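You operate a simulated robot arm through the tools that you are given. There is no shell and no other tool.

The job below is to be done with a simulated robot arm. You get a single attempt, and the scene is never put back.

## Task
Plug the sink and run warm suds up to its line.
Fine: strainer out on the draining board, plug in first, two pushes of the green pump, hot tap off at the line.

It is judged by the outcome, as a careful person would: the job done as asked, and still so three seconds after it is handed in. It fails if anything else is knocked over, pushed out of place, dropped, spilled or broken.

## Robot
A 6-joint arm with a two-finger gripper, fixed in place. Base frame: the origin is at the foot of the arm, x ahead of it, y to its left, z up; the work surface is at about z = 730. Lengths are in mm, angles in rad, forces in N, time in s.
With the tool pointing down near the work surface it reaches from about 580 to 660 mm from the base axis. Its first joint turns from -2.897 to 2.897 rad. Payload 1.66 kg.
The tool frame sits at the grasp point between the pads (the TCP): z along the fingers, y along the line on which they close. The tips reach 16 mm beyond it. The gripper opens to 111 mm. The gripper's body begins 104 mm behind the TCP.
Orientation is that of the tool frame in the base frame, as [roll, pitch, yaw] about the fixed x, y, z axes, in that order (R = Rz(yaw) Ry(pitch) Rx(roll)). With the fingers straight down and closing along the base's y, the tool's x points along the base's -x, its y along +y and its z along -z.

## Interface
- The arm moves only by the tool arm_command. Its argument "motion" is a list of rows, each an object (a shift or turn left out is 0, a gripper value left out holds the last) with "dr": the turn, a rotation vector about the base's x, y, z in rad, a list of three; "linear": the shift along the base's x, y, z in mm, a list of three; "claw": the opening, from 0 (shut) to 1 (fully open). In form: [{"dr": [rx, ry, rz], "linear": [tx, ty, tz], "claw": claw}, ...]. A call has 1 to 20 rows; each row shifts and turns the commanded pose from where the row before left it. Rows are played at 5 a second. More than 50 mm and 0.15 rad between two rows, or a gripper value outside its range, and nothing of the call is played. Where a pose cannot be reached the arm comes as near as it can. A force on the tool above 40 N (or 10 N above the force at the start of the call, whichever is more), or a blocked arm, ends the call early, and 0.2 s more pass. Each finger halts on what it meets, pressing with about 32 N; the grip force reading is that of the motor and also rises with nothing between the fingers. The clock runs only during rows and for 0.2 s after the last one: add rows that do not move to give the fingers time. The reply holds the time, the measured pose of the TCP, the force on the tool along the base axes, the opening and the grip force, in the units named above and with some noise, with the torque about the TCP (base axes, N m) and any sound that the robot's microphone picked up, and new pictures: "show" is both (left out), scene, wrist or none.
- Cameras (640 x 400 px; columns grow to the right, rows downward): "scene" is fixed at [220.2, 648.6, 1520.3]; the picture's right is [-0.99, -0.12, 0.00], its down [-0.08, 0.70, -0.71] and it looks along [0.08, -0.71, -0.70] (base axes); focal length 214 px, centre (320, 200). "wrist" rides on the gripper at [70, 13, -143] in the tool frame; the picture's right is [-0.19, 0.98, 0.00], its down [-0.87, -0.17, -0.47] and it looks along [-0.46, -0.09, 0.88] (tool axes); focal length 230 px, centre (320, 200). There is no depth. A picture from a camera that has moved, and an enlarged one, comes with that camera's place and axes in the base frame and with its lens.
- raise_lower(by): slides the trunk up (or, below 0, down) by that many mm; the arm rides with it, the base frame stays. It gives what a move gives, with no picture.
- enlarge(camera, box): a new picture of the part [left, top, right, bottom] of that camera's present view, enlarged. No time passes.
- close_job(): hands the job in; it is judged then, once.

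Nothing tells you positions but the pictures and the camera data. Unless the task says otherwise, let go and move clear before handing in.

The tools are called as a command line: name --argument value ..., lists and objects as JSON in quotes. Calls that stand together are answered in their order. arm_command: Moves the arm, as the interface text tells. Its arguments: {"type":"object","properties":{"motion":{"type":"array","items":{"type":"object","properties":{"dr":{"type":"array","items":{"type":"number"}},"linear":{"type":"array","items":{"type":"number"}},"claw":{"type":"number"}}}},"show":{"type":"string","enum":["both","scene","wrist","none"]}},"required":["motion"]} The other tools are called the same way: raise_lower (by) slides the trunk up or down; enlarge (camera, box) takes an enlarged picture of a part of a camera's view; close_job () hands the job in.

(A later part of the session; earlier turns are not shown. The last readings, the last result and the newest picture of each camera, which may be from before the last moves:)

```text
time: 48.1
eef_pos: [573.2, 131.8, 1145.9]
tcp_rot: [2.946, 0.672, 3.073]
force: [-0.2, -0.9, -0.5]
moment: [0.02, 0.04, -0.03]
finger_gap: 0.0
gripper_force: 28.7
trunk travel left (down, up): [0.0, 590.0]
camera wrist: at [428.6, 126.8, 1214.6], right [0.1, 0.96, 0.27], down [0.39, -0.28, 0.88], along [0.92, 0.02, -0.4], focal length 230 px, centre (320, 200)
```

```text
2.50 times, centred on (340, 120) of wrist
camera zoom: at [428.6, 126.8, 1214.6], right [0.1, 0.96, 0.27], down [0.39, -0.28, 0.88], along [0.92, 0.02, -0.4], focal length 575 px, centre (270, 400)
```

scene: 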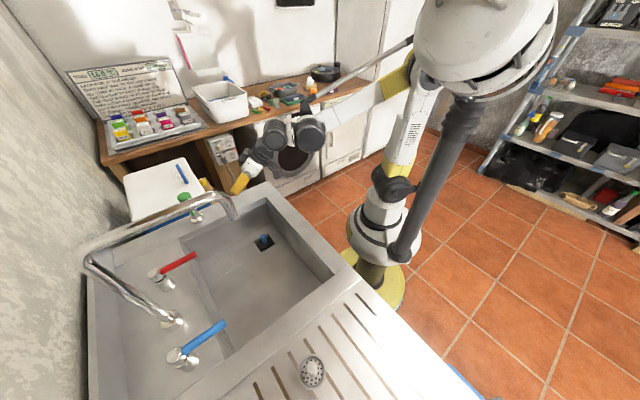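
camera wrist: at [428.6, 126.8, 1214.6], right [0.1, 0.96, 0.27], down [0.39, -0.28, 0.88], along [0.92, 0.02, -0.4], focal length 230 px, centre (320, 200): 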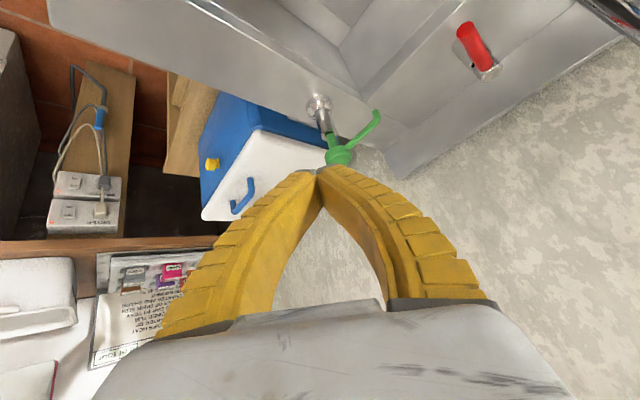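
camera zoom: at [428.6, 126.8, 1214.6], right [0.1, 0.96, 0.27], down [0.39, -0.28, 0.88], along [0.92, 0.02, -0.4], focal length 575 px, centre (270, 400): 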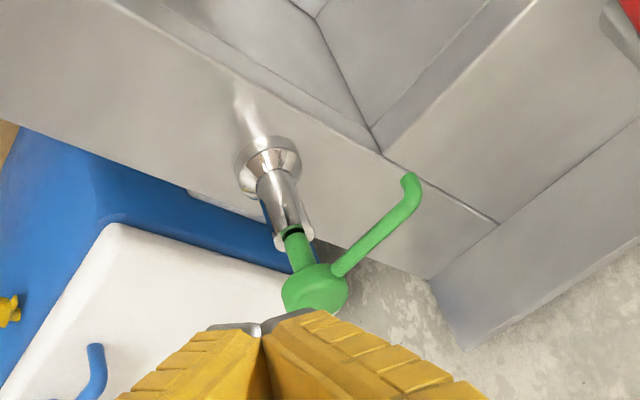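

I can now see the pump clearly: a chrome barrel with a green stem and head at about (741, 182), head top z≈1013, and its nozzle pointing over the bowl. I'll raise the trunk 100 mm for reach, then bring the tilted fingertips out above the head, staying high.

raise_lower --by 100

arm_command --motion '[{"linear": [25, 7, -25]}, {"linear": [25, 7, -25]}, {"linear": [25, 7, -25]}, {"linear": [25, 7, -25]}, {"linear": [25, 7, -25]}, {"linear": [20, 5, -25]}, {}]' --show "both"

enlarge --camera "wrist" --box '[240, 40, 440, 200]'

enlarge --camera "scene" --box '[150, 120, 310, 240]'

```text
time: 49.4
eef_pos: [573.0, 130.8, 1244.8]
tcp_rot: [2.946, 0.67, 3.072]
force: [-0.5, 1.1, 0.2]
moment: [0.0, 0.02, -0.02]
finger_gap: 0.0
gripper_force: 28.9
trunk travel left (down, up): [-100.0, 490.0]
```

```text
time: 51.0
eef_pos: [718.5, 173.5, 1096.8]
tcp_rot: [2.946, 0.671, 3.073]
force: [0.5, -1.1, 0.8]
moment: [-0.01, -0.02, -0.01]
finger_gap: 0.0
gripper_force: 28.9
trunk travel left (down, up): [-100.0, 490.0]
camera wrist: at [574.0, 168.4, 1165.9], right [0.1, 0.96, 0.27], down [0.39, -0.28, 0.88], along [0.91, 0.02, -0.4], focal length 230 px, centre (320, 200)
```

scene: 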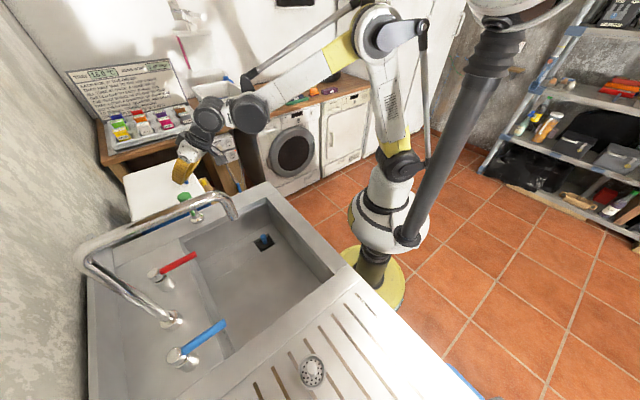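
wrist: 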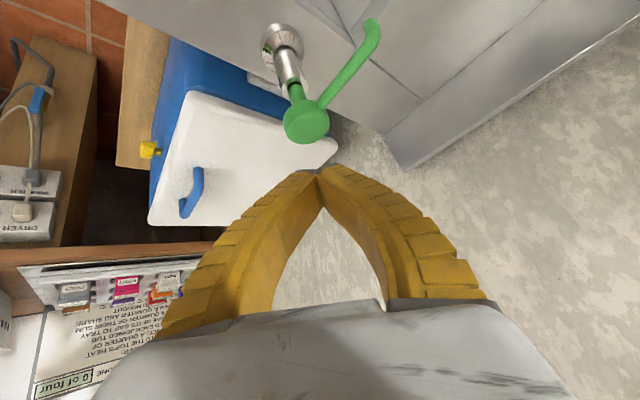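

```text
2.50 times, centred on (340, 120) of wrist
camera zoom: at [574.0, 168.4, 1165.9], right [0.1, 0.96, 0.27], down [0.39, -0.28, 0.88], along [0.91, 0.02, -0.4], focal length 575 px, centre (270, 400)
```

zoom: 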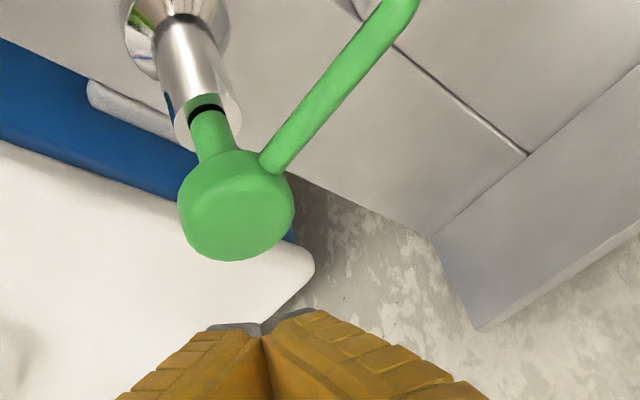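

```text
3.33 times, centred on (230, 180) of scene
camera zoom: at [220.2, 648.6, 1520.3], right [-0.99, -0.12, 0.0], down [-0.08, 0.7, -0.71], along [0.08, -0.71, -0.7], focal length 715 px, centre (620, 267)
```

zoom: 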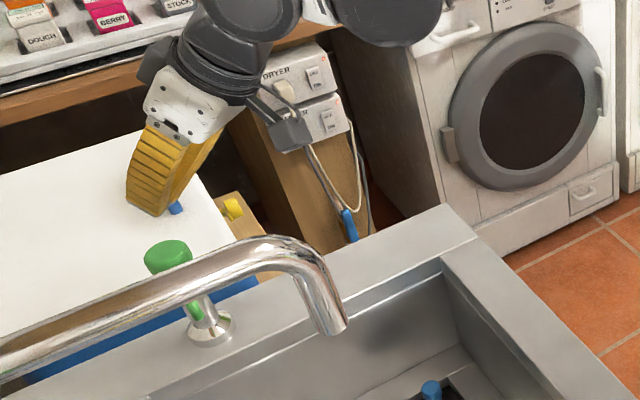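

The pump head is now in plain view, centred at about (743, 181) with top z≈1017. I'll move the fingertips right over it and come down to just above contact.

arm_command --motion '[{"linear": [13, 2, -10]}, {"linear": [13, 2.5, -10]}, {"linear": [0, 0, -10]}, {}]' --show "both"

enlarge --camera "wrist" --box '[240, 40, 440, 200]'

enlarge --camera "scene" --box '[160, 140, 260, 230]'

```text
time: 52.0
eef_pos: [745.6, 176.4, 1065.8]
tcp_rot: [2.946, 0.67, 3.072]
force: [-0.2, 1.4, -0.1]
moment: [0.02, 0.03, 0.0]
finger_gap: 0.0
gripper_force: 28.7
trunk travel left (down, up): [-100.0, 490.0]
camera wrist: at [601.4, 171.8, 1134.9], right [0.1, 0.96, 0.27], down [0.39, -0.28, 0.88], along [0.91, 0.02, -0.4], focal length 230 px, centre (320, 200)
```

scene: 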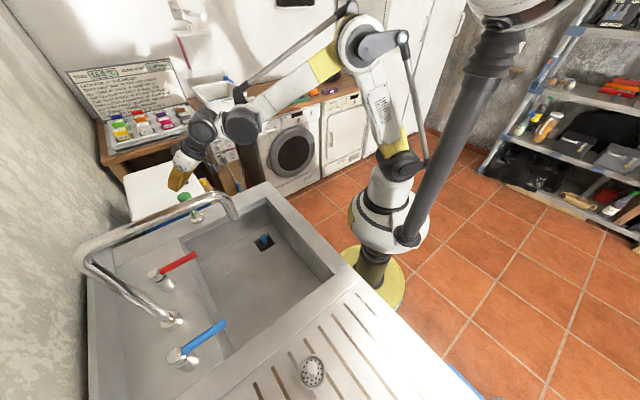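
wrist: 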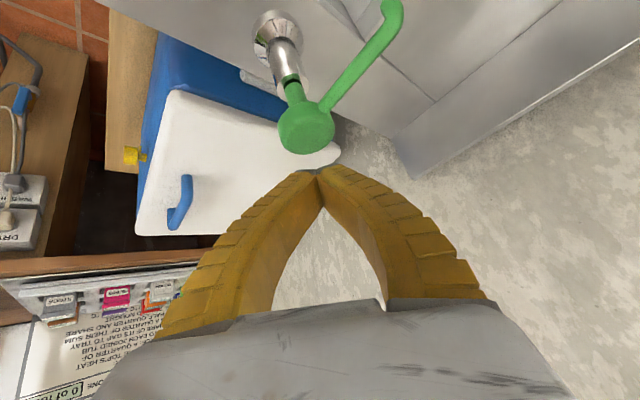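

```text
2.50 times, centred on (340, 120) of wrist
camera zoom: at [601.4, 171.8, 1134.9], right [0.1, 0.96, 0.27], down [0.39, -0.28, 0.88], along [0.91, 0.02, -0.4], focal length 575 px, centre (270, 400)
```

zoom: 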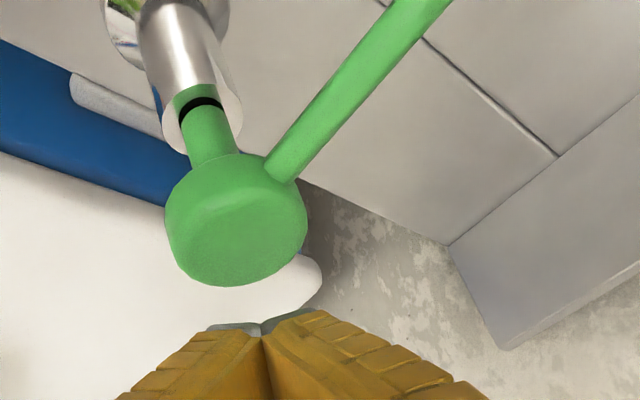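

```text
4.44 times, centred on (210, 185) of scene
camera zoom: at [220.2, 648.6, 1520.3], right [-0.99, -0.12, 0.0], down [-0.08, 0.7, -0.71], along [0.08, -0.71, -0.7], focal length 953 px, centre (809, 267)
```

zoom: 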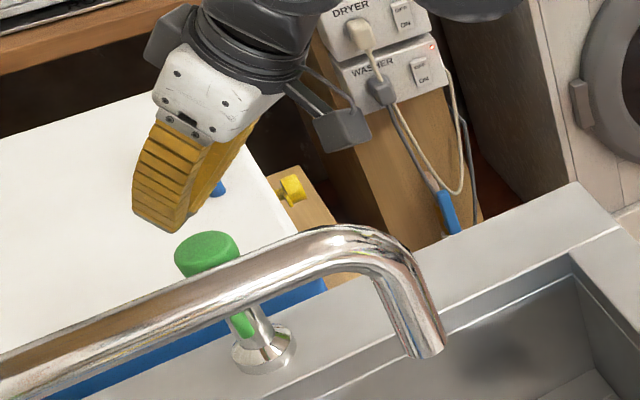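

The tips are directly above the head. I'll descend to just above it, then push down in short steps while reading the force to find contact and the end of the stroke.

arm_command --motion '[{"linear": [-1, 1, -10]}, {"linear": [0, 0, -8]}, {}]' --show "wrist"

enlarge --camera "scene" --box '[160, 140, 260, 230]'

enlarge --camera "wrist" --box '[240, 40, 440, 200]'

```text
time: 52.8
eef_pos: [744.1, 176.4, 1047.5]
tcp_rot: [2.946, 0.671, 3.072]
force: [0.4, -0.5, -0.2]
moment: [-0.02, -0.03, 0.01]
finger_gap: 0.0
gripper_force: 29.0
trunk travel left (down, up): [-100.0, 490.0]
camera wrist: at [599.2, 172.1, 1116.5], right [0.1, 0.96, 0.27], down [0.39, -0.28, 0.88], along [0.91, 0.02, -0.4], focal length 230 px, centre (320, 200)
```

wrist: 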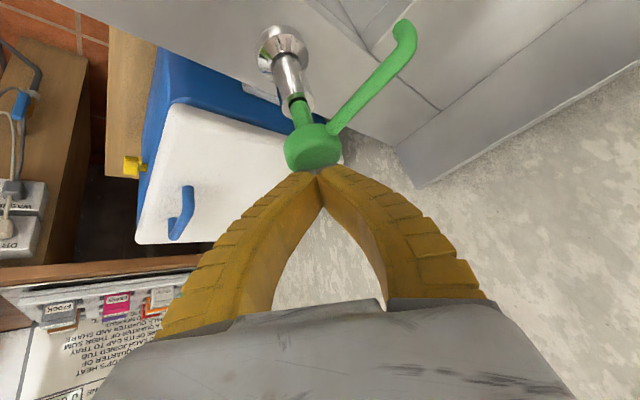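

```text
4.44 times, centred on (210, 185) of scene
camera zoom: at [220.2, 648.6, 1520.3], right [-0.99, -0.12, 0.0], down [-0.08, 0.7, -0.71], along [0.08, -0.71, -0.7], focal length 953 px, centre (809, 267)
```

zoom: 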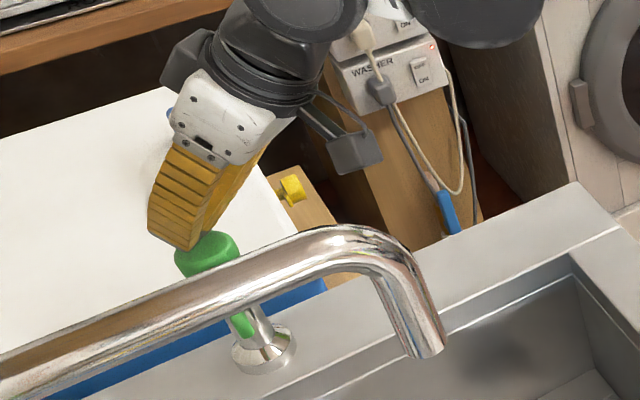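

```text
2.50 times, centred on (340, 120) of wrist
camera zoom: at [599.2, 172.1, 1116.5], right [0.1, 0.96, 0.27], down [0.39, -0.28, 0.88], along [0.91, 0.02, -0.4], focal length 575 px, centre (270, 400)
```

zoom: 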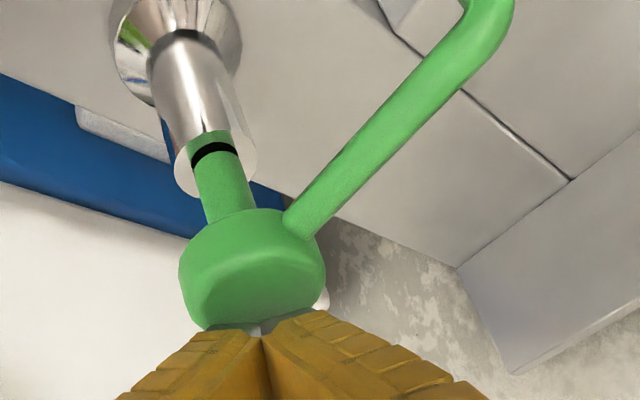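

Just above contact; from the scene view the lower finger edge is about 8 mm past the head's centre. I'll shift back 6 mm and start pressing in small steps.

arm_command --motion '[{"linear": [-6, 0.5, 0]}, {"linear": [0, 0, -3]}, {}]' --show "none"

arm_command --motion '[{"linear": [0, 0, -3]}, {}]' --show "none"

arm_command --motion '[{"linear": [0, 0, -3]}, {}]' --show "wrist"

enlarge --camera "scene" --box '[160, 140, 260, 230]'

```text
time: 53.6
eef_pos: [736.0, 177.1, 1044.6]
tcp_rot: [2.946, 0.671, 3.071]
force: [0.2, -0.1, 0.4]
moment: [0.05, 0.02, -0.03]
finger_gap: 0.0
gripper_force: 28.1
trunk travel left (down, up): [-100.0, 490.0]
```

```text
time: 54.2
eef_pos: [736.7, 176.1, 1043.3]
tcp_rot: [2.948, 0.671, 3.071]
force: [-0.6, 0.5, 1.5]
moment: [-0.04, 0.01, -0.02]
finger_gap: 0.0
gripper_force: 28.8
trunk travel left (down, up): [-100.0, 490.0]
```

```text
time: 54.8
eef_pos: [736.9, 177.2, 1038.8]
tcp_rot: [2.947, 0.67, 3.071]
force: [-0.1, 0.0, 2.9]
moment: [-0.03, -0.03, 0.05]
finger_gap: 0.1
gripper_force: 28.5
trunk travel left (down, up): [-100.0, 490.0]
camera wrist: at [592.5, 172.6, 1107.5], right [0.1, 0.96, 0.27], down [0.39, -0.28, 0.88], along [0.92, 0.02, -0.4], focal length 230 px, centre (320, 200)
```

wrist: 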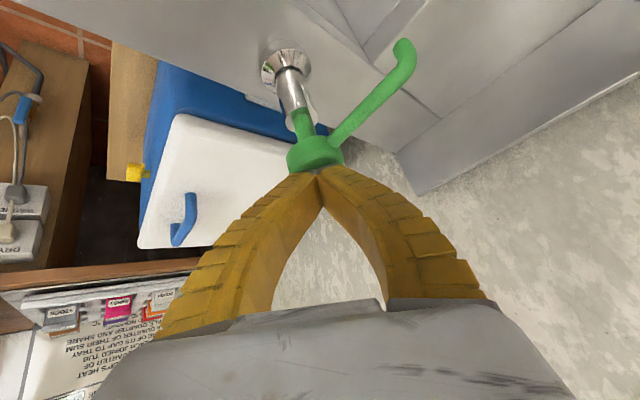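

```text
4.44 times, centred on (210, 185) of scene
camera zoom: at [220.2, 648.6, 1520.3], right [-0.99, -0.12, 0.0], down [-0.08, 0.7, -0.71], along [0.08, -0.71, -0.7], focal length 953 px, centre (809, 267)
```

zoom: 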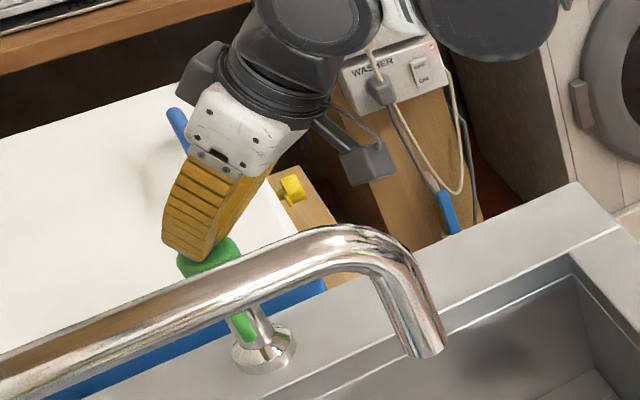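

The force rises to about 3 N, so the head is being pressed. I'll continue the first push down smoothly to the bottom of the stroke.

arm_command --motion '[{"linear": [0, 0, -4]}, {"linear": [0, 0, -4]}, {}]' --show "wrist"

enlarge --camera "wrist" --box '[240, 20, 440, 180]'

```text
time: 55.6
eef_pos: [737.9, 176.1, 1031.4]
tcp_rot: [2.946, 0.671, 3.073]
force: [-0.1, 0.9, 3.8]
moment: [-0.05, 0.02, 0.02]
finger_gap: 0.0
gripper_force: 28.6
trunk travel left (down, up): [-100.0, 490.0]
camera wrist: at [592.9, 172.5, 1100.3], right [0.1, 0.96, 0.27], down [0.39, -0.28, 0.88], along [0.92, 0.02, -0.4], focal length 230 px, centre (320, 200)
```

wrist: 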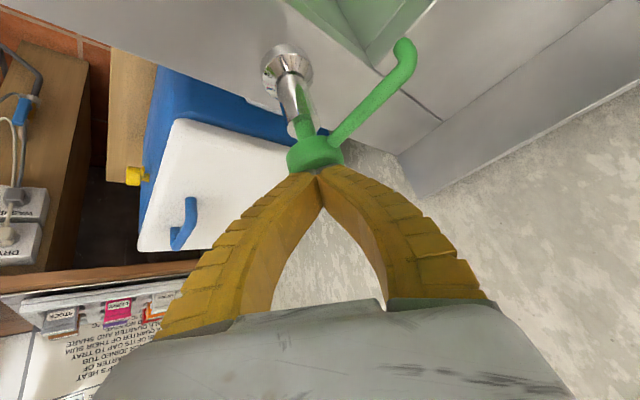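

```text
2.50 times, centred on (340, 100) of wrist
camera zoom: at [592.9, 172.5, 1100.3], right [0.1, 0.96, 0.27], down [0.39, -0.28, 0.88], along [0.92, 0.02, -0.4], focal length 575 px, centre (270, 450)
```

zoom: 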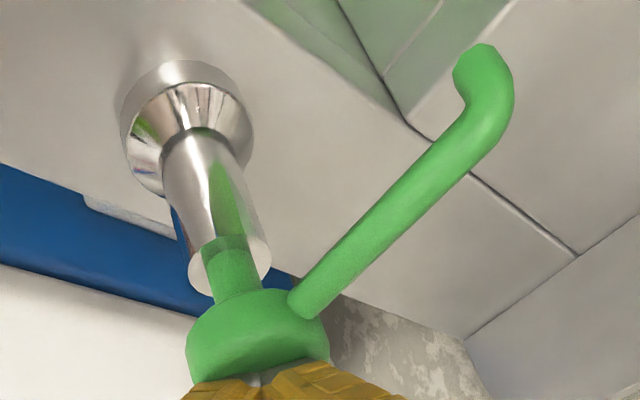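

The bowl floor now looks green near the nozzle, so soap seems to have come out. I'll check the scene before doing more.

enlarge --camera "scene" --box '[140, 160, 360, 330]'

enlarge --camera "wrist" --box '[240, 0, 640, 160]'

```text
2.35 times, centred on (250, 245) of scene
camera zoom: at [220.2, 648.6, 1520.3], right [-0.99, -0.12, 0.0], down [-0.08, 0.7, -0.71], along [0.08, -0.71, -0.7], focal length 505 px, centre (485, 94)
```

zoom: 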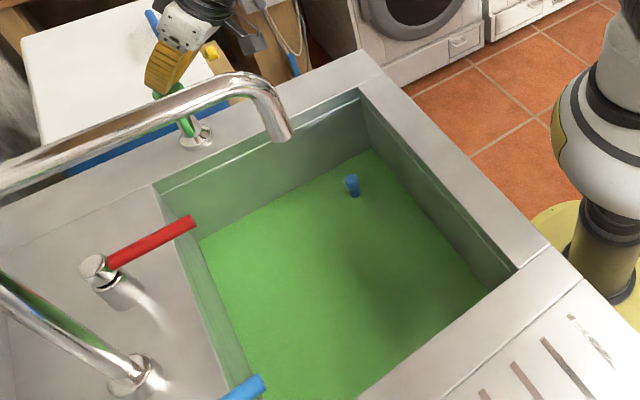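

```text
1.60 times, centred on (440, 80) of wrist
camera zoom: at [592.9, 172.5, 1100.3], right [0.1, 0.96, 0.27], down [0.39, -0.28, 0.88], along [0.92, 0.02, -0.4], focal length 368 px, centre (128, 392)
```

zoom: 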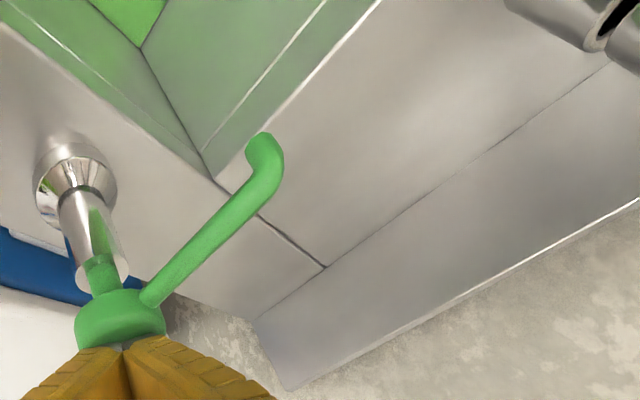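

The first push dispensed soap, which now covers the bowl floor in a thin green layer. I'll release fully so the head springs back, then confirm.

arm_command --motion '[{"linear": [0, 0, 8]}, {"linear": [0, 0, 10]}, {"linear": [0, 0, 4]}, {}]' --show "wrist"

enlarge --camera "wrist" --box '[240, 20, 440, 180]'

enlarge --camera "scene" --box '[140, 130, 360, 310]'

```text
time: 56.6
eef_pos: [736.6, 176.8, 1052.7]
tcp_rot: [2.948, 0.67, 3.072]
force: [0.5, 0.4, 0.5]
moment: [-0.03, 0.02, 0.03]
finger_gap: 0.1
gripper_force: 29.4
trunk travel left (down, up): [-100.0, 490.0]
camera wrist: at [592.8, 172.5, 1122.1], right [0.1, 0.96, 0.27], down [0.39, -0.28, 0.88], along [0.91, 0.02, -0.4], focal length 230 px, centre (320, 200)
```

wrist: 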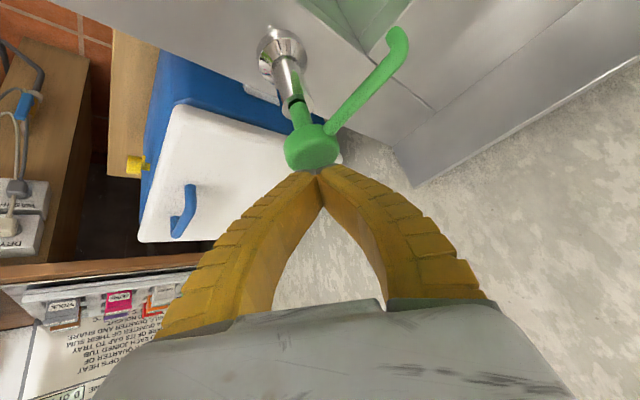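

```text
2.50 times, centred on (340, 100) of wrist
camera zoom: at [592.8, 172.5, 1122.1], right [0.1, 0.96, 0.27], down [0.39, -0.28, 0.88], along [0.91, 0.02, -0.4], focal length 575 px, centre (270, 450)
```

zoom: 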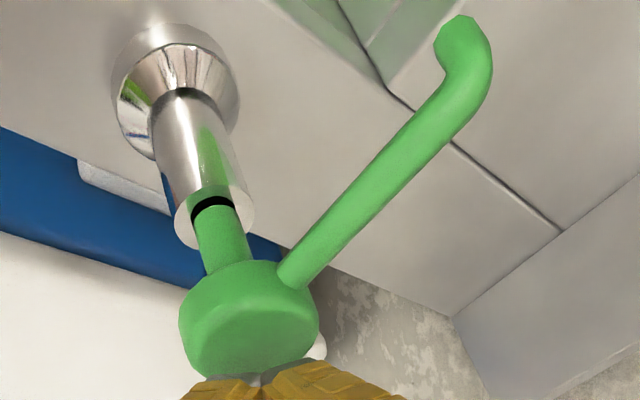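

```text
2.22 times, centred on (250, 220) of scene
camera zoom: at [220.2, 648.6, 1520.3], right [-0.99, -0.12, 0.0], down [-0.08, 0.7, -0.71], along [0.08, -0.71, -0.7], focal length 477 px, centre (476, 156)
```

zoom: 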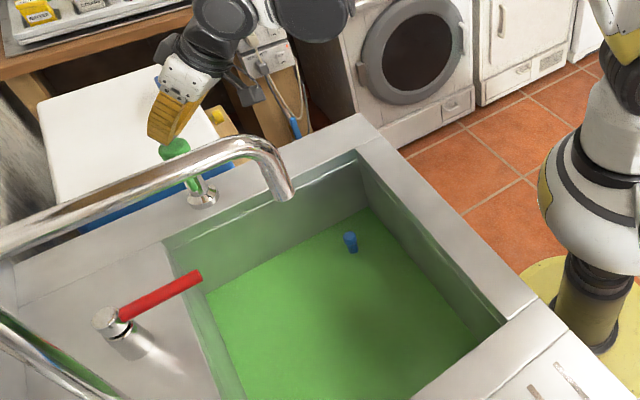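

The head has sprung back to the top, so one push is done. Now the second and last push, to the same depth.

arm_command --motion '[{"linear": [0, 0, -8]}, {"linear": [0, 0, -6]}, {"linear": [0, 0, -5]}, {"linear": [0, 0, -4]}, {}]' --show "wrist"

enlarge --camera "scene" --box '[140, 130, 360, 310]'

enlarge --camera "wrist" --box '[240, 20, 440, 180]'

```text
time: 57.8
eef_pos: [736.4, 177.2, 1030.7]
tcp_rot: [2.947, 0.67, 3.072]
force: [0.7, 0.7, 4.3]
moment: [-0.02, -0.01, 0.0]
finger_gap: 0.1
gripper_force: 28.3
trunk travel left (down, up): [-100.0, 490.0]
camera wrist: at [591.9, 173.0, 1099.1], right [0.1, 0.96, 0.27], down [0.39, -0.28, 0.88], along [0.92, 0.02, -0.4], focal length 230 px, centre (320, 200)
```

wrist: 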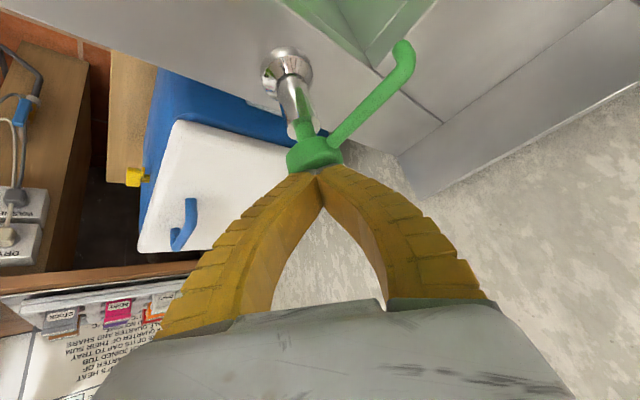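

```text
2.22 times, centred on (250, 220) of scene
camera zoom: at [220.2, 648.6, 1520.3], right [-0.99, -0.12, 0.0], down [-0.08, 0.7, -0.71], along [0.08, -0.71, -0.7], focal length 477 px, centre (476, 156)
```

zoom: 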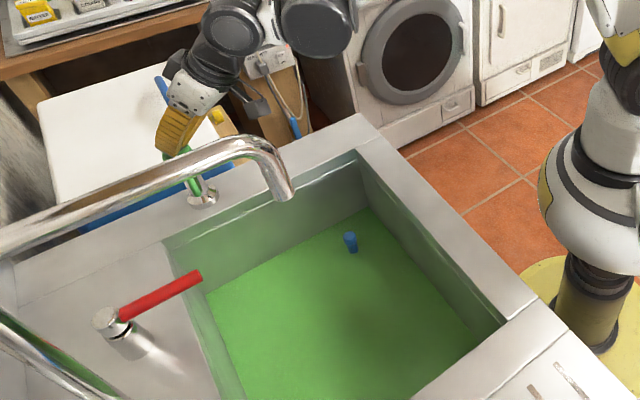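

```text
2.50 times, centred on (340, 100) of wrist
camera zoom: at [591.9, 173.0, 1099.1], right [0.1, 0.96, 0.27], down [0.39, -0.28, 0.88], along [0.92, 0.02, -0.4], focal length 575 px, centre (270, 450)
```

zoom: 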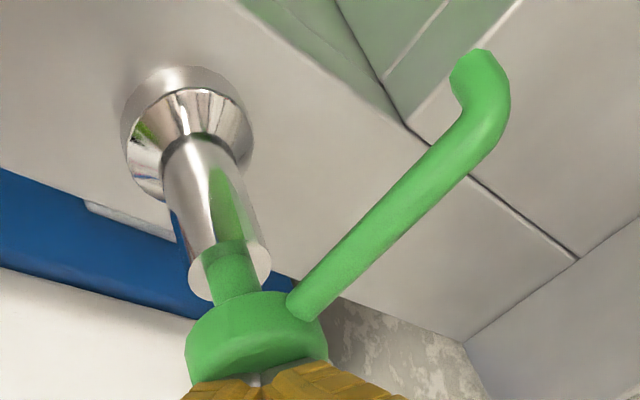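

The second push went to the same depth, so both are done. I'll rise off the pump, confirm the head is back up, and retreat towards the bowl while bringing the tool upright.

arm_command --motion '[{"linear": [0, 0, 10]}, {"linear": [0, 0, 15]}, {"linear": [0, 0, 25]}, {"linear": [-20, -5, 25]}, {"linear": [-30, -8, 25]}, {"linear": [-30, -8, 10]}]' --show "both"

enlarge --camera "wrist" --box '[240, 0, 640, 200]'

enlarge --camera "scene" --box '[80, 230, 240, 350]'

```text
time: 59.2
eef_pos: [654.6, 154.6, 1142.8]
tcp_rot: [2.947, 0.669, 3.073]
force: [-0.1, -0.5, -0.3]
moment: [-0.02, -0.02, 0.01]
finger_gap: 0.2
gripper_force: 28.4
trunk travel left (down, up): [-100.0, 490.0]
camera wrist: at [509.9, 151.0, 1212.1], right [0.1, 0.96, 0.27], down [0.39, -0.28, 0.88], along [0.92, 0.02, -0.4], focal length 230 px, centre (320, 200)
```

scene: 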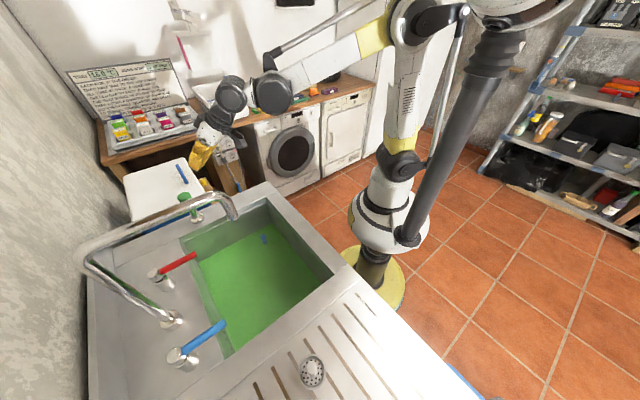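
wrist: 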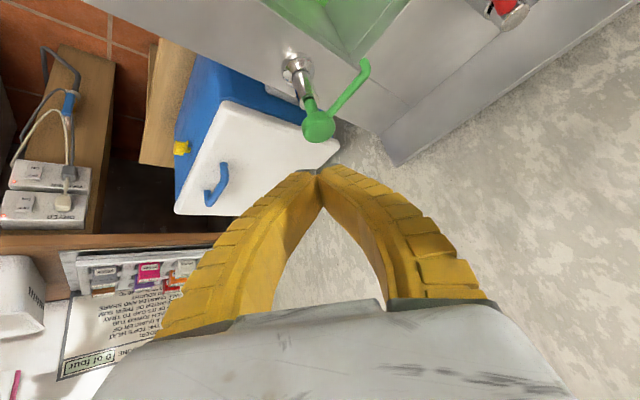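

```text
1.60 times, centred on (440, 100) of wrist
camera zoom: at [509.9, 151.0, 1212.1], right [0.1, 0.96, 0.27], down [0.39, -0.28, 0.88], along [0.92, 0.02, -0.4], focal length 368 px, centre (128, 360)
```

zoom: 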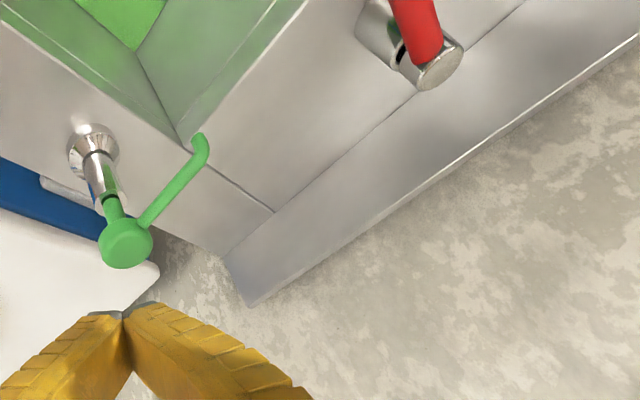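

```text
3.33 times, centred on (160, 290) of scene
camera zoom: at [220.2, 648.6, 1520.3], right [-0.99, -0.12, 0.0], down [-0.08, 0.7, -0.71], along [0.08, -0.71, -0.7], focal length 715 px, centre (853, -100)
```

zoom: 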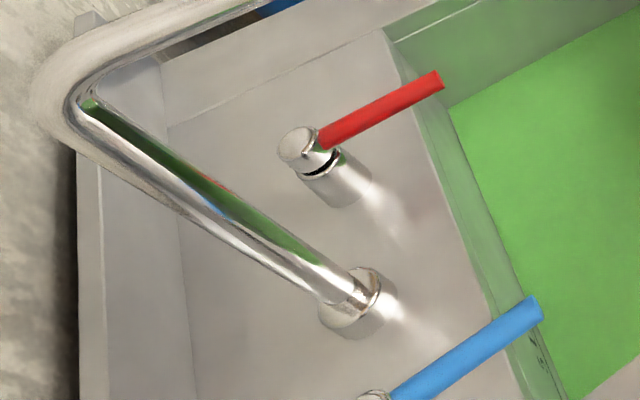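

Both pumps are done and the head is back up. Now I want a close view of the hot tap from the pump side, away from the spout, so I'll yaw the tilted tool about 50° and shift towards it.

arm_command --motion '[{"linear": [-3, 10, -5], "dr": [0, 0, 0.14]}, {"linear": [-3, 12, -8], "dr": [0, 0, 0.14]}, {"linear": [-3, 14, -8], "dr": [0, 0, 0.14]}, {"linear": [-3, 16, -8], "dr": [0, 0, 0.14]}, {"linear": [-3, 16, -8], "dr": [0, 0, 0.14]}, {"linear": [-3, 16, -8], "dr": [0, 0, 0.14]}, {}]' --show "both"

enlarge --camera "wrist" --box '[240, 0, 480, 200]'

```text
time: 60.8
eef_pos: [637.9, 240.4, 1095.6]
tcp_rot: [2.946, 0.669, -2.37]
force: [0.3, -0.6, 0.5]
moment: [-0.01, 0.0, 0.03]
finger_gap: 0.0
gripper_force: 28.7
trunk travel left (down, up): [-100.0, 490.0]
camera wrist: at [546.1, 130.6, 1163.6], right [-0.65, 0.71, 0.27], down [0.47, 0.1, 0.88], along [0.59, 0.7, -0.4], focal length 230 px, centre (320, 200)
```

scene: 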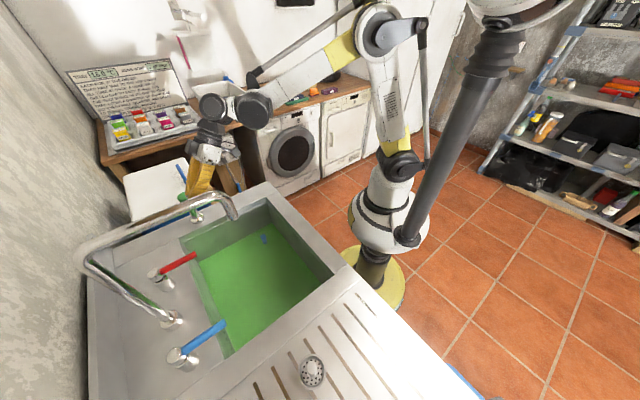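
wrist: 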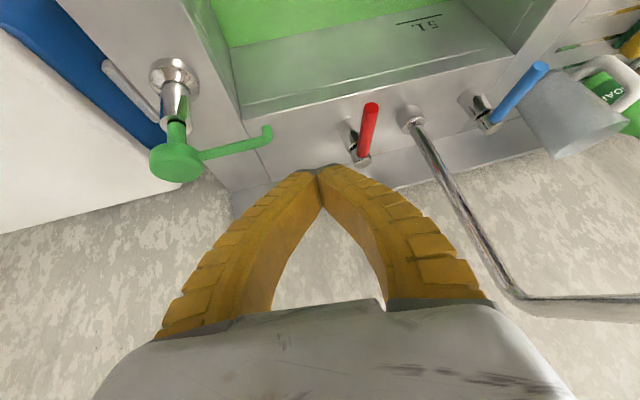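

```text
2.00 times, centred on (360, 100) of wrist
camera zoom: at [546.1, 130.6, 1163.6], right [-0.65, 0.71, 0.27], down [0.47, 0.1, 0.88], along [0.59, 0.7, -0.4], focal length 460 px, centre (240, 400)
```

zoom: 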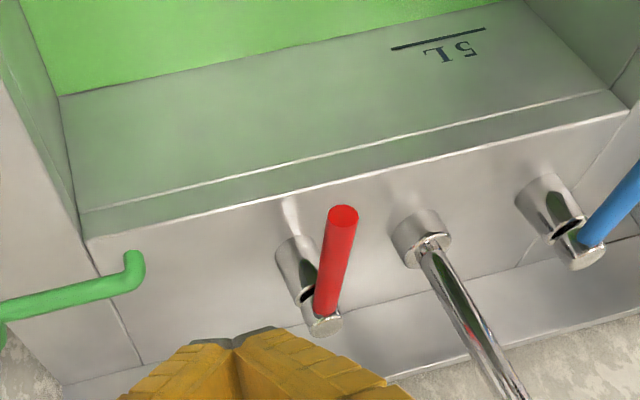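

I have a clear view now. The hot lever is horizontal at z≈966 from its pivot at about (698, 434) to its tip at about (620, 362), and the "5 L" line on the bowl's back wall is at z≈761. I'll check how well the scene camera sees that line for monitoring.

enlarge --camera "scene" --box '[195, 290, 255, 360]'

enlarge --camera "wrist" --box '[330, 0, 500, 130]'

enlarge --camera "wrist" --box '[480, 0, 640, 200]'

```text
5.71 times, centred on (225, 325) of scene
camera zoom: at [220.2, 648.6, 1520.3], right [-0.99, -0.12, 0.0], down [-0.08, 0.7, -0.71], along [0.08, -0.71, -0.7], focal length 1226 px, centre (863, -514)
```

zoom: 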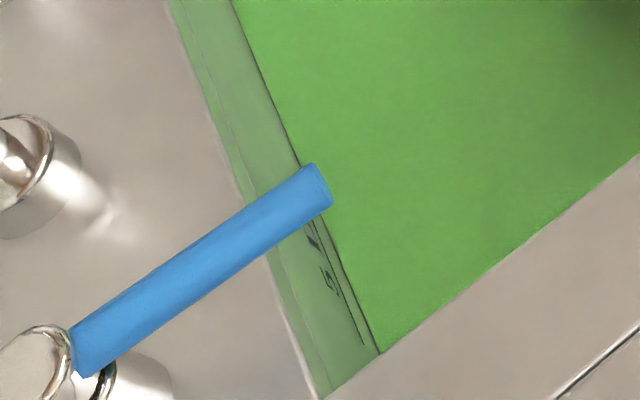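

```text
3.08 times, centred on (415, 65) of wrist
camera zoom: at [546.1, 130.6, 1163.6], right [-0.65, 0.71, 0.27], down [0.47, 0.1, 0.88], along [0.59, 0.7, -0.4], focal length 708 px, centre (28, 615)
```

zoom: 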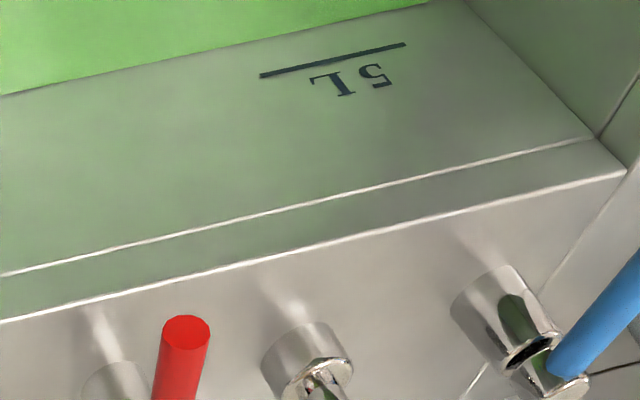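

```text
2.00 times, centred on (560, 100) of wrist
camera zoom: at [546.1, 130.6, 1163.6], right [-0.65, 0.71, 0.27], down [0.47, 0.1, 0.88], along [0.59, 0.7, -0.4], focal length 460 px, centre (-160, 400)
```

zoom: 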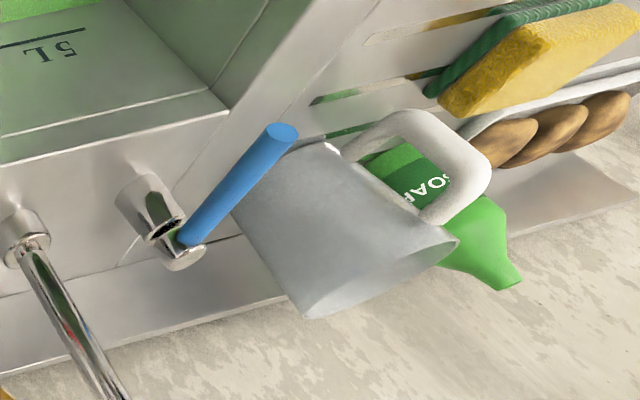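

The soap bottle has a plain squeeze nozzle, so the rim pump was the right one. For the tap, I'll use the open fingers as a fork straddling the hot lever so I can push it either way. First I'll move above the lever from the pump side, staying clear of the spout.

arm_command --motion '[{"linear": [0, 10, 0], "claw": 0.65}, {"linear": [-1, 32, -15]}, {"linear": [-1, 32, -18]}, {"linear": [-1, 32, -22]}, {"linear": [-2, 27, -22]}, {}]' --show "both"

enlarge --camera "wrist" --box '[220, 20, 480, 220]'

enlarge --camera "scene" --box '[80, 180, 270, 330]'

```text
time: 62.2
eef_pos: [634.0, 371.0, 1016.3]
tcp_rot: [2.946, 0.671, -2.371]
force: [-0.8, 0.4, 0.5]
moment: [-0.02, -0.01, 0.0]
finger_gap: 74.2
gripper_force: 1.5
trunk travel left (down, up): [-100.0, 490.0]
camera wrist: at [541.3, 261.7, 1084.6], right [-0.65, 0.71, 0.27], down [0.47, 0.1, 0.87], along [0.6, 0.69, -0.4], focal length 230 px, centre (320, 200)
```

scene: 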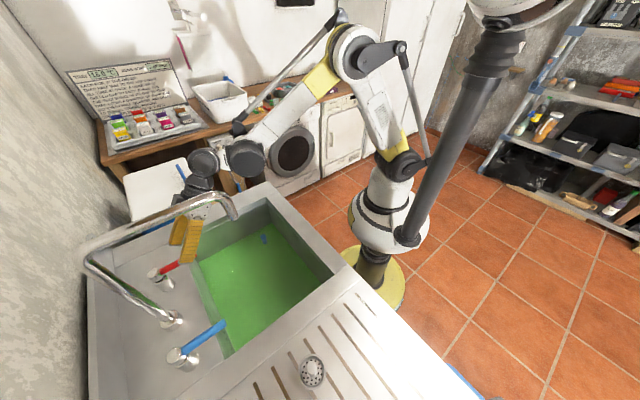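
wrist: 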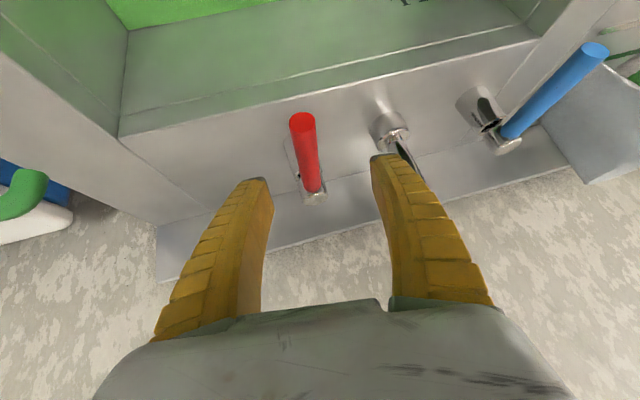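

```text
2.00 times, centred on (350, 120) of wrist
camera zoom: at [541.3, 261.7, 1084.6], right [-0.65, 0.71, 0.27], down [0.47, 0.1, 0.87], along [0.6, 0.69, -0.4], focal length 460 px, centre (260, 360)
```

zoom: 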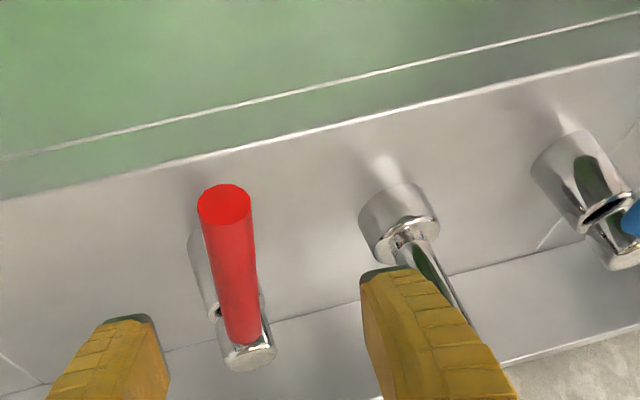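

```text
2.67 times, centred on (175, 255) of scene
camera zoom: at [220.2, 648.6, 1520.3], right [-0.99, -0.12, 0.0], down [-0.08, 0.7, -0.71], along [0.08, -0.71, -0.7], focal length 572 px, centre (707, 53)
```

zoom: 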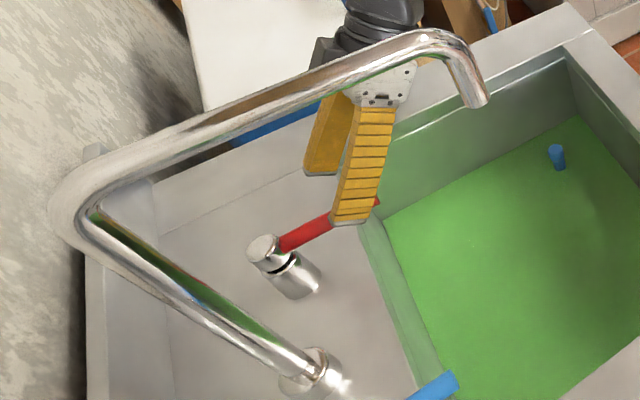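

The lever lies between the two open fingers. I'll lower the fork around it to about lever height and check.

arm_command --motion '[{"linear": [0, 2, -12]}, {"linear": [0, 0, -12]}, {"linear": [0, 0, -12]}, {"linear": [0, 0, -10]}, {}]' --show "both"

enlarge --camera "wrist" --box '[220, 60, 480, 260]'

enlarge --camera "scene" --box '[120, 200, 250, 310]'

```text
time: 63.4
eef_pos: [632.7, 375.6, 971.3]
tcp_rot: [2.946, 0.67, -2.372]
force: [-0.2, 0.5, -0.4]
moment: [0.0, 0.0, 0.03]
finger_gap: 73.6
gripper_force: 0.9
trunk travel left (down, up): [-100.0, 490.0]
camera wrist: at [540.8, 265.5, 1039.8], right [-0.65, 0.71, 0.27], down [0.47, 0.1, 0.88], along [0.6, 0.69, -0.4], focal length 230 px, centre (320, 200)
```

scene: 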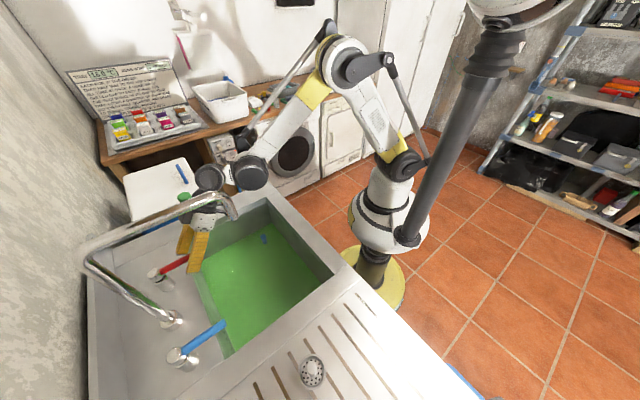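
wrist: 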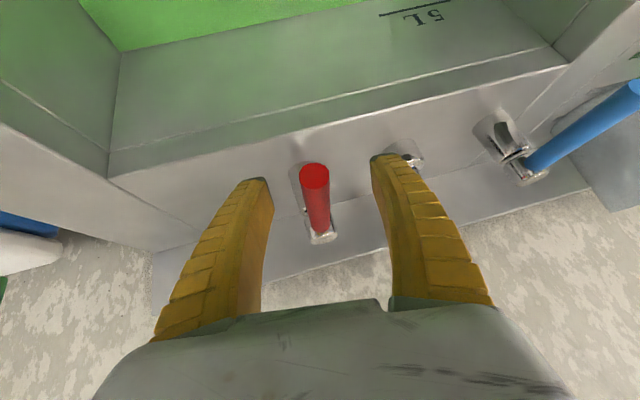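

```text
2.00 times, centred on (350, 160) of wrist
camera zoom: at [540.8, 265.5, 1039.8], right [-0.65, 0.71, 0.27], down [0.47, 0.1, 0.88], along [0.6, 0.69, -0.4], focal length 460 px, centre (260, 280)
```

zoom: 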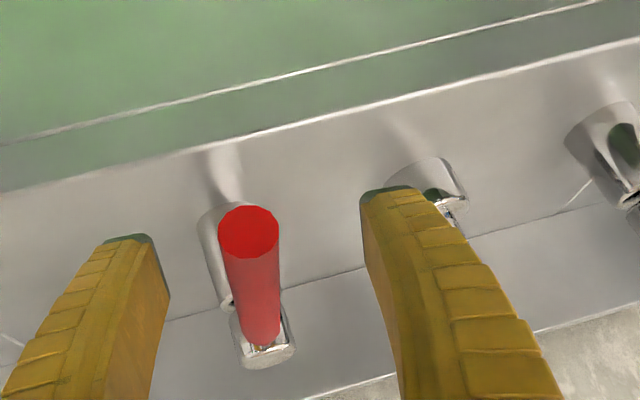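

```text
3.64 times, centred on (185, 255) of scene
camera zoom: at [220.2, 648.6, 1520.3], right [-0.99, -0.12, 0.0], down [-0.08, 0.7, -0.71], along [0.08, -0.71, -0.7], focal length 780 px, centre (811, 0)
```

zoom: 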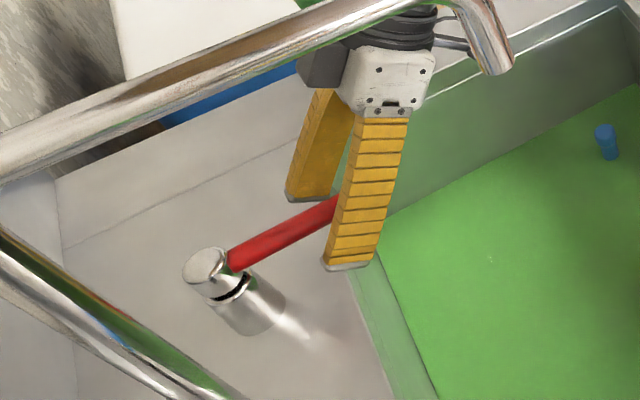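

The lever is inside the fork and the 5 L line is visible too. I'll narrow the fork a bit, then push gently towards the pump side to see whether the lever turns that way.

arm_command --motion '[{"claw": 0.4}, {}, {"linear": [4, -4, 0]}, {"linear": [4, -4, 0]}, {"linear": [3, -3, 0]}, {}]' --show "wrist"

enlarge --camera "wrist" --box '[220, 60, 480, 260]'

```text
time: 64.8
eef_pos: [644.7, 363.7, 970.0]
tcp_rot: [2.946, 0.67, -2.371]
force: [-0.4, 0.0, -0.2]
moment: [0.02, -0.01, 0.04]
finger_gap: 47.0
gripper_force: 1.9
trunk travel left (down, up): [-100.0, 490.0]
camera wrist: at [552.2, 253.9, 1039.6], right [-0.65, 0.71, 0.27], down [0.47, 0.1, 0.88], along [0.6, 0.69, -0.4], focal length 230 px, centre (320, 200)
```

wrist: 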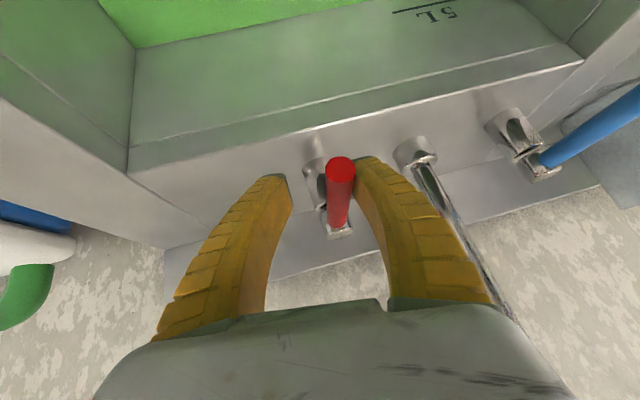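

```text
2.00 times, centred on (350, 160) of wrist
camera zoom: at [552.2, 253.9, 1039.6], right [-0.65, 0.71, 0.27], down [0.47, 0.1, 0.88], along [0.6, 0.69, -0.4], focal length 460 px, centre (260, 280)
```

zoom: 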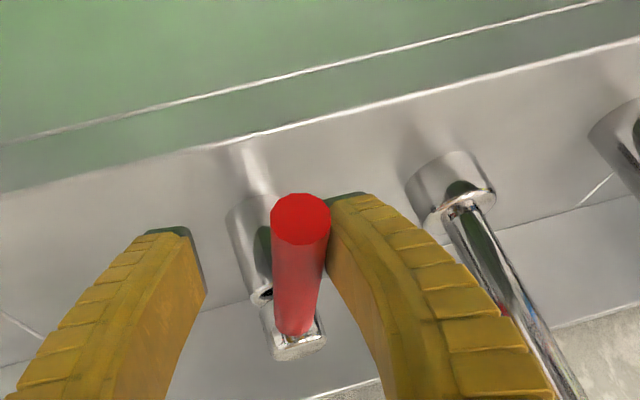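

The finger is just touching the lever and the lever hasn't moved yet. I'll push on in small steps and watch the force.

arm_command --motion '[{"linear": [3, -3, 0]}, {"linear": [3, -3, 0]}, {}]' --show "wrist"

enlarge --camera "wrist" --box '[220, 60, 480, 260]'

enlarge --camera "scene" --box '[80, 170, 350, 340]'

```text
time: 65.6
eef_pos: [649.5, 359.0, 970.9]
tcp_rot: [2.946, 0.67, -2.368]
force: [-12.6, 11.9, -2.6]
moment: [-0.15, 0.05, -0.12]
finger_gap: 57.4
gripper_force: 9.5
trunk travel left (down, up): [-100.0, 490.0]
camera wrist: at [557.0, 250.0, 1040.1], right [-0.65, 0.71, 0.27], down [0.47, 0.1, 0.88], along [0.59, 0.7, -0.4], focal length 230 px, centre (320, 200)
```

wrist: 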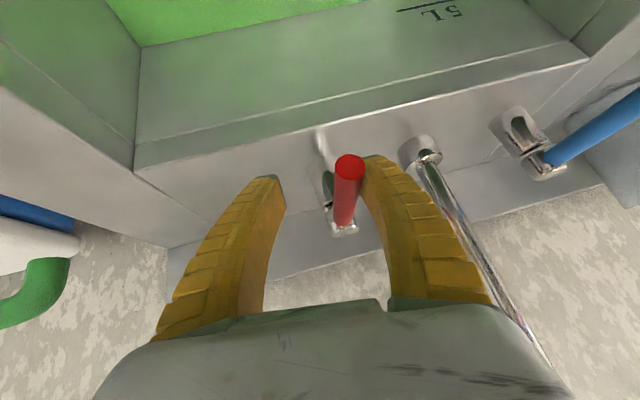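

```text
2.00 times, centred on (350, 160) of wrist
camera zoom: at [557.0, 250.0, 1040.1], right [-0.65, 0.71, 0.27], down [0.47, 0.1, 0.88], along [0.59, 0.7, -0.4], focal length 460 px, centre (260, 280)
```

zoom: 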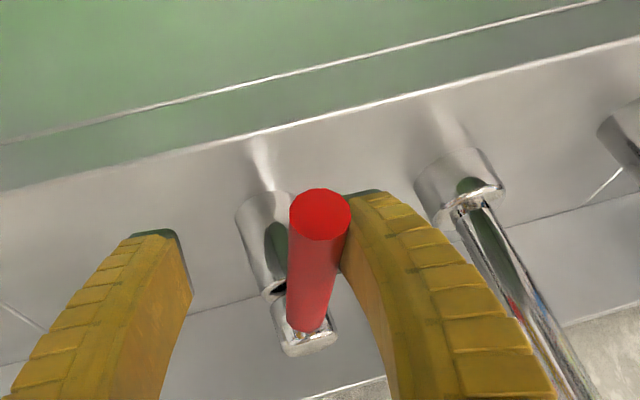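

```text
2.35 times, centred on (215, 255) of scene
camera zoom: at [220.2, 648.6, 1520.3], right [-0.99, -0.12, 0.0], down [-0.08, 0.7, -0.71], along [0.08, -0.71, -0.7], focal length 505 px, centre (567, 71)
```

zoom: 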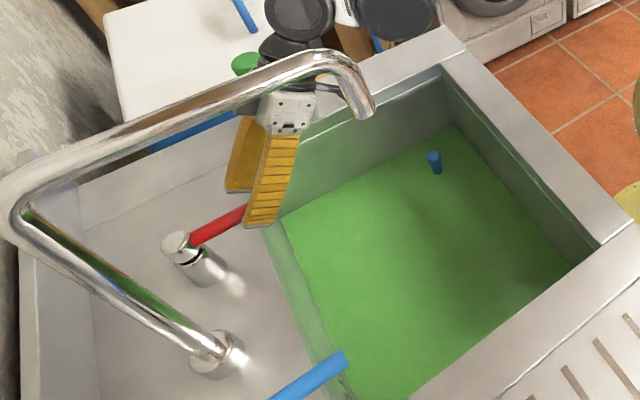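

It took about 17 N with no lever movement, so it's against its stop on that side. I'll back off and try gently in the other direction, towards the spout, again watching force.

arm_command --motion '[{"linear": [-4, 4, 0]}, {"linear": [-4, 4, 0]}, {"linear": [-4, 4, 0]}, {"linear": [-4, 4, 0]}, {"linear": [-4, 4, 0]}, {}]' --show "wrist"

enlarge --camera "wrist" --box '[220, 60, 480, 260]'

```text
time: 67.0
eef_pos: [631.2, 378.4, 971.0]
tcp_rot: [2.947, 0.669, -2.372]
force: [0.6, 0.8, -0.8]
moment: [-0.01, -0.01, 0.0]
finger_gap: 46.8
gripper_force: 1.5
trunk travel left (down, up): [-100.0, 490.0]
camera wrist: at [538.0, 269.1, 1039.4], right [-0.65, 0.71, 0.27], down [0.47, 0.1, 0.88], along [0.6, 0.69, -0.4], focal length 230 px, centre (320, 200)
```

wrist: 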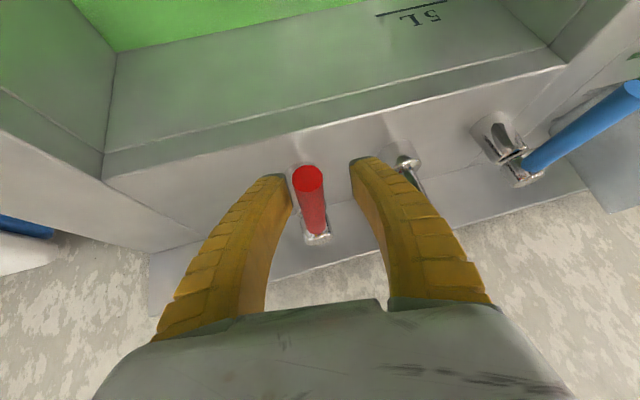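

```text
2.00 times, centred on (350, 160) of wrist
camera zoom: at [538.0, 269.1, 1039.4], right [-0.65, 0.71, 0.27], down [0.47, 0.1, 0.88], along [0.6, 0.69, -0.4], focal length 460 px, centre (260, 280)
```

zoom: 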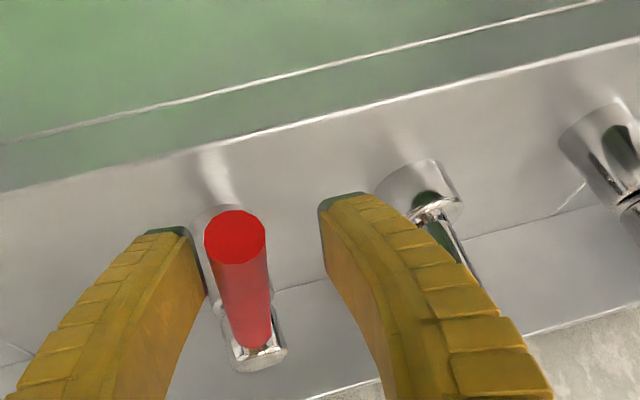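

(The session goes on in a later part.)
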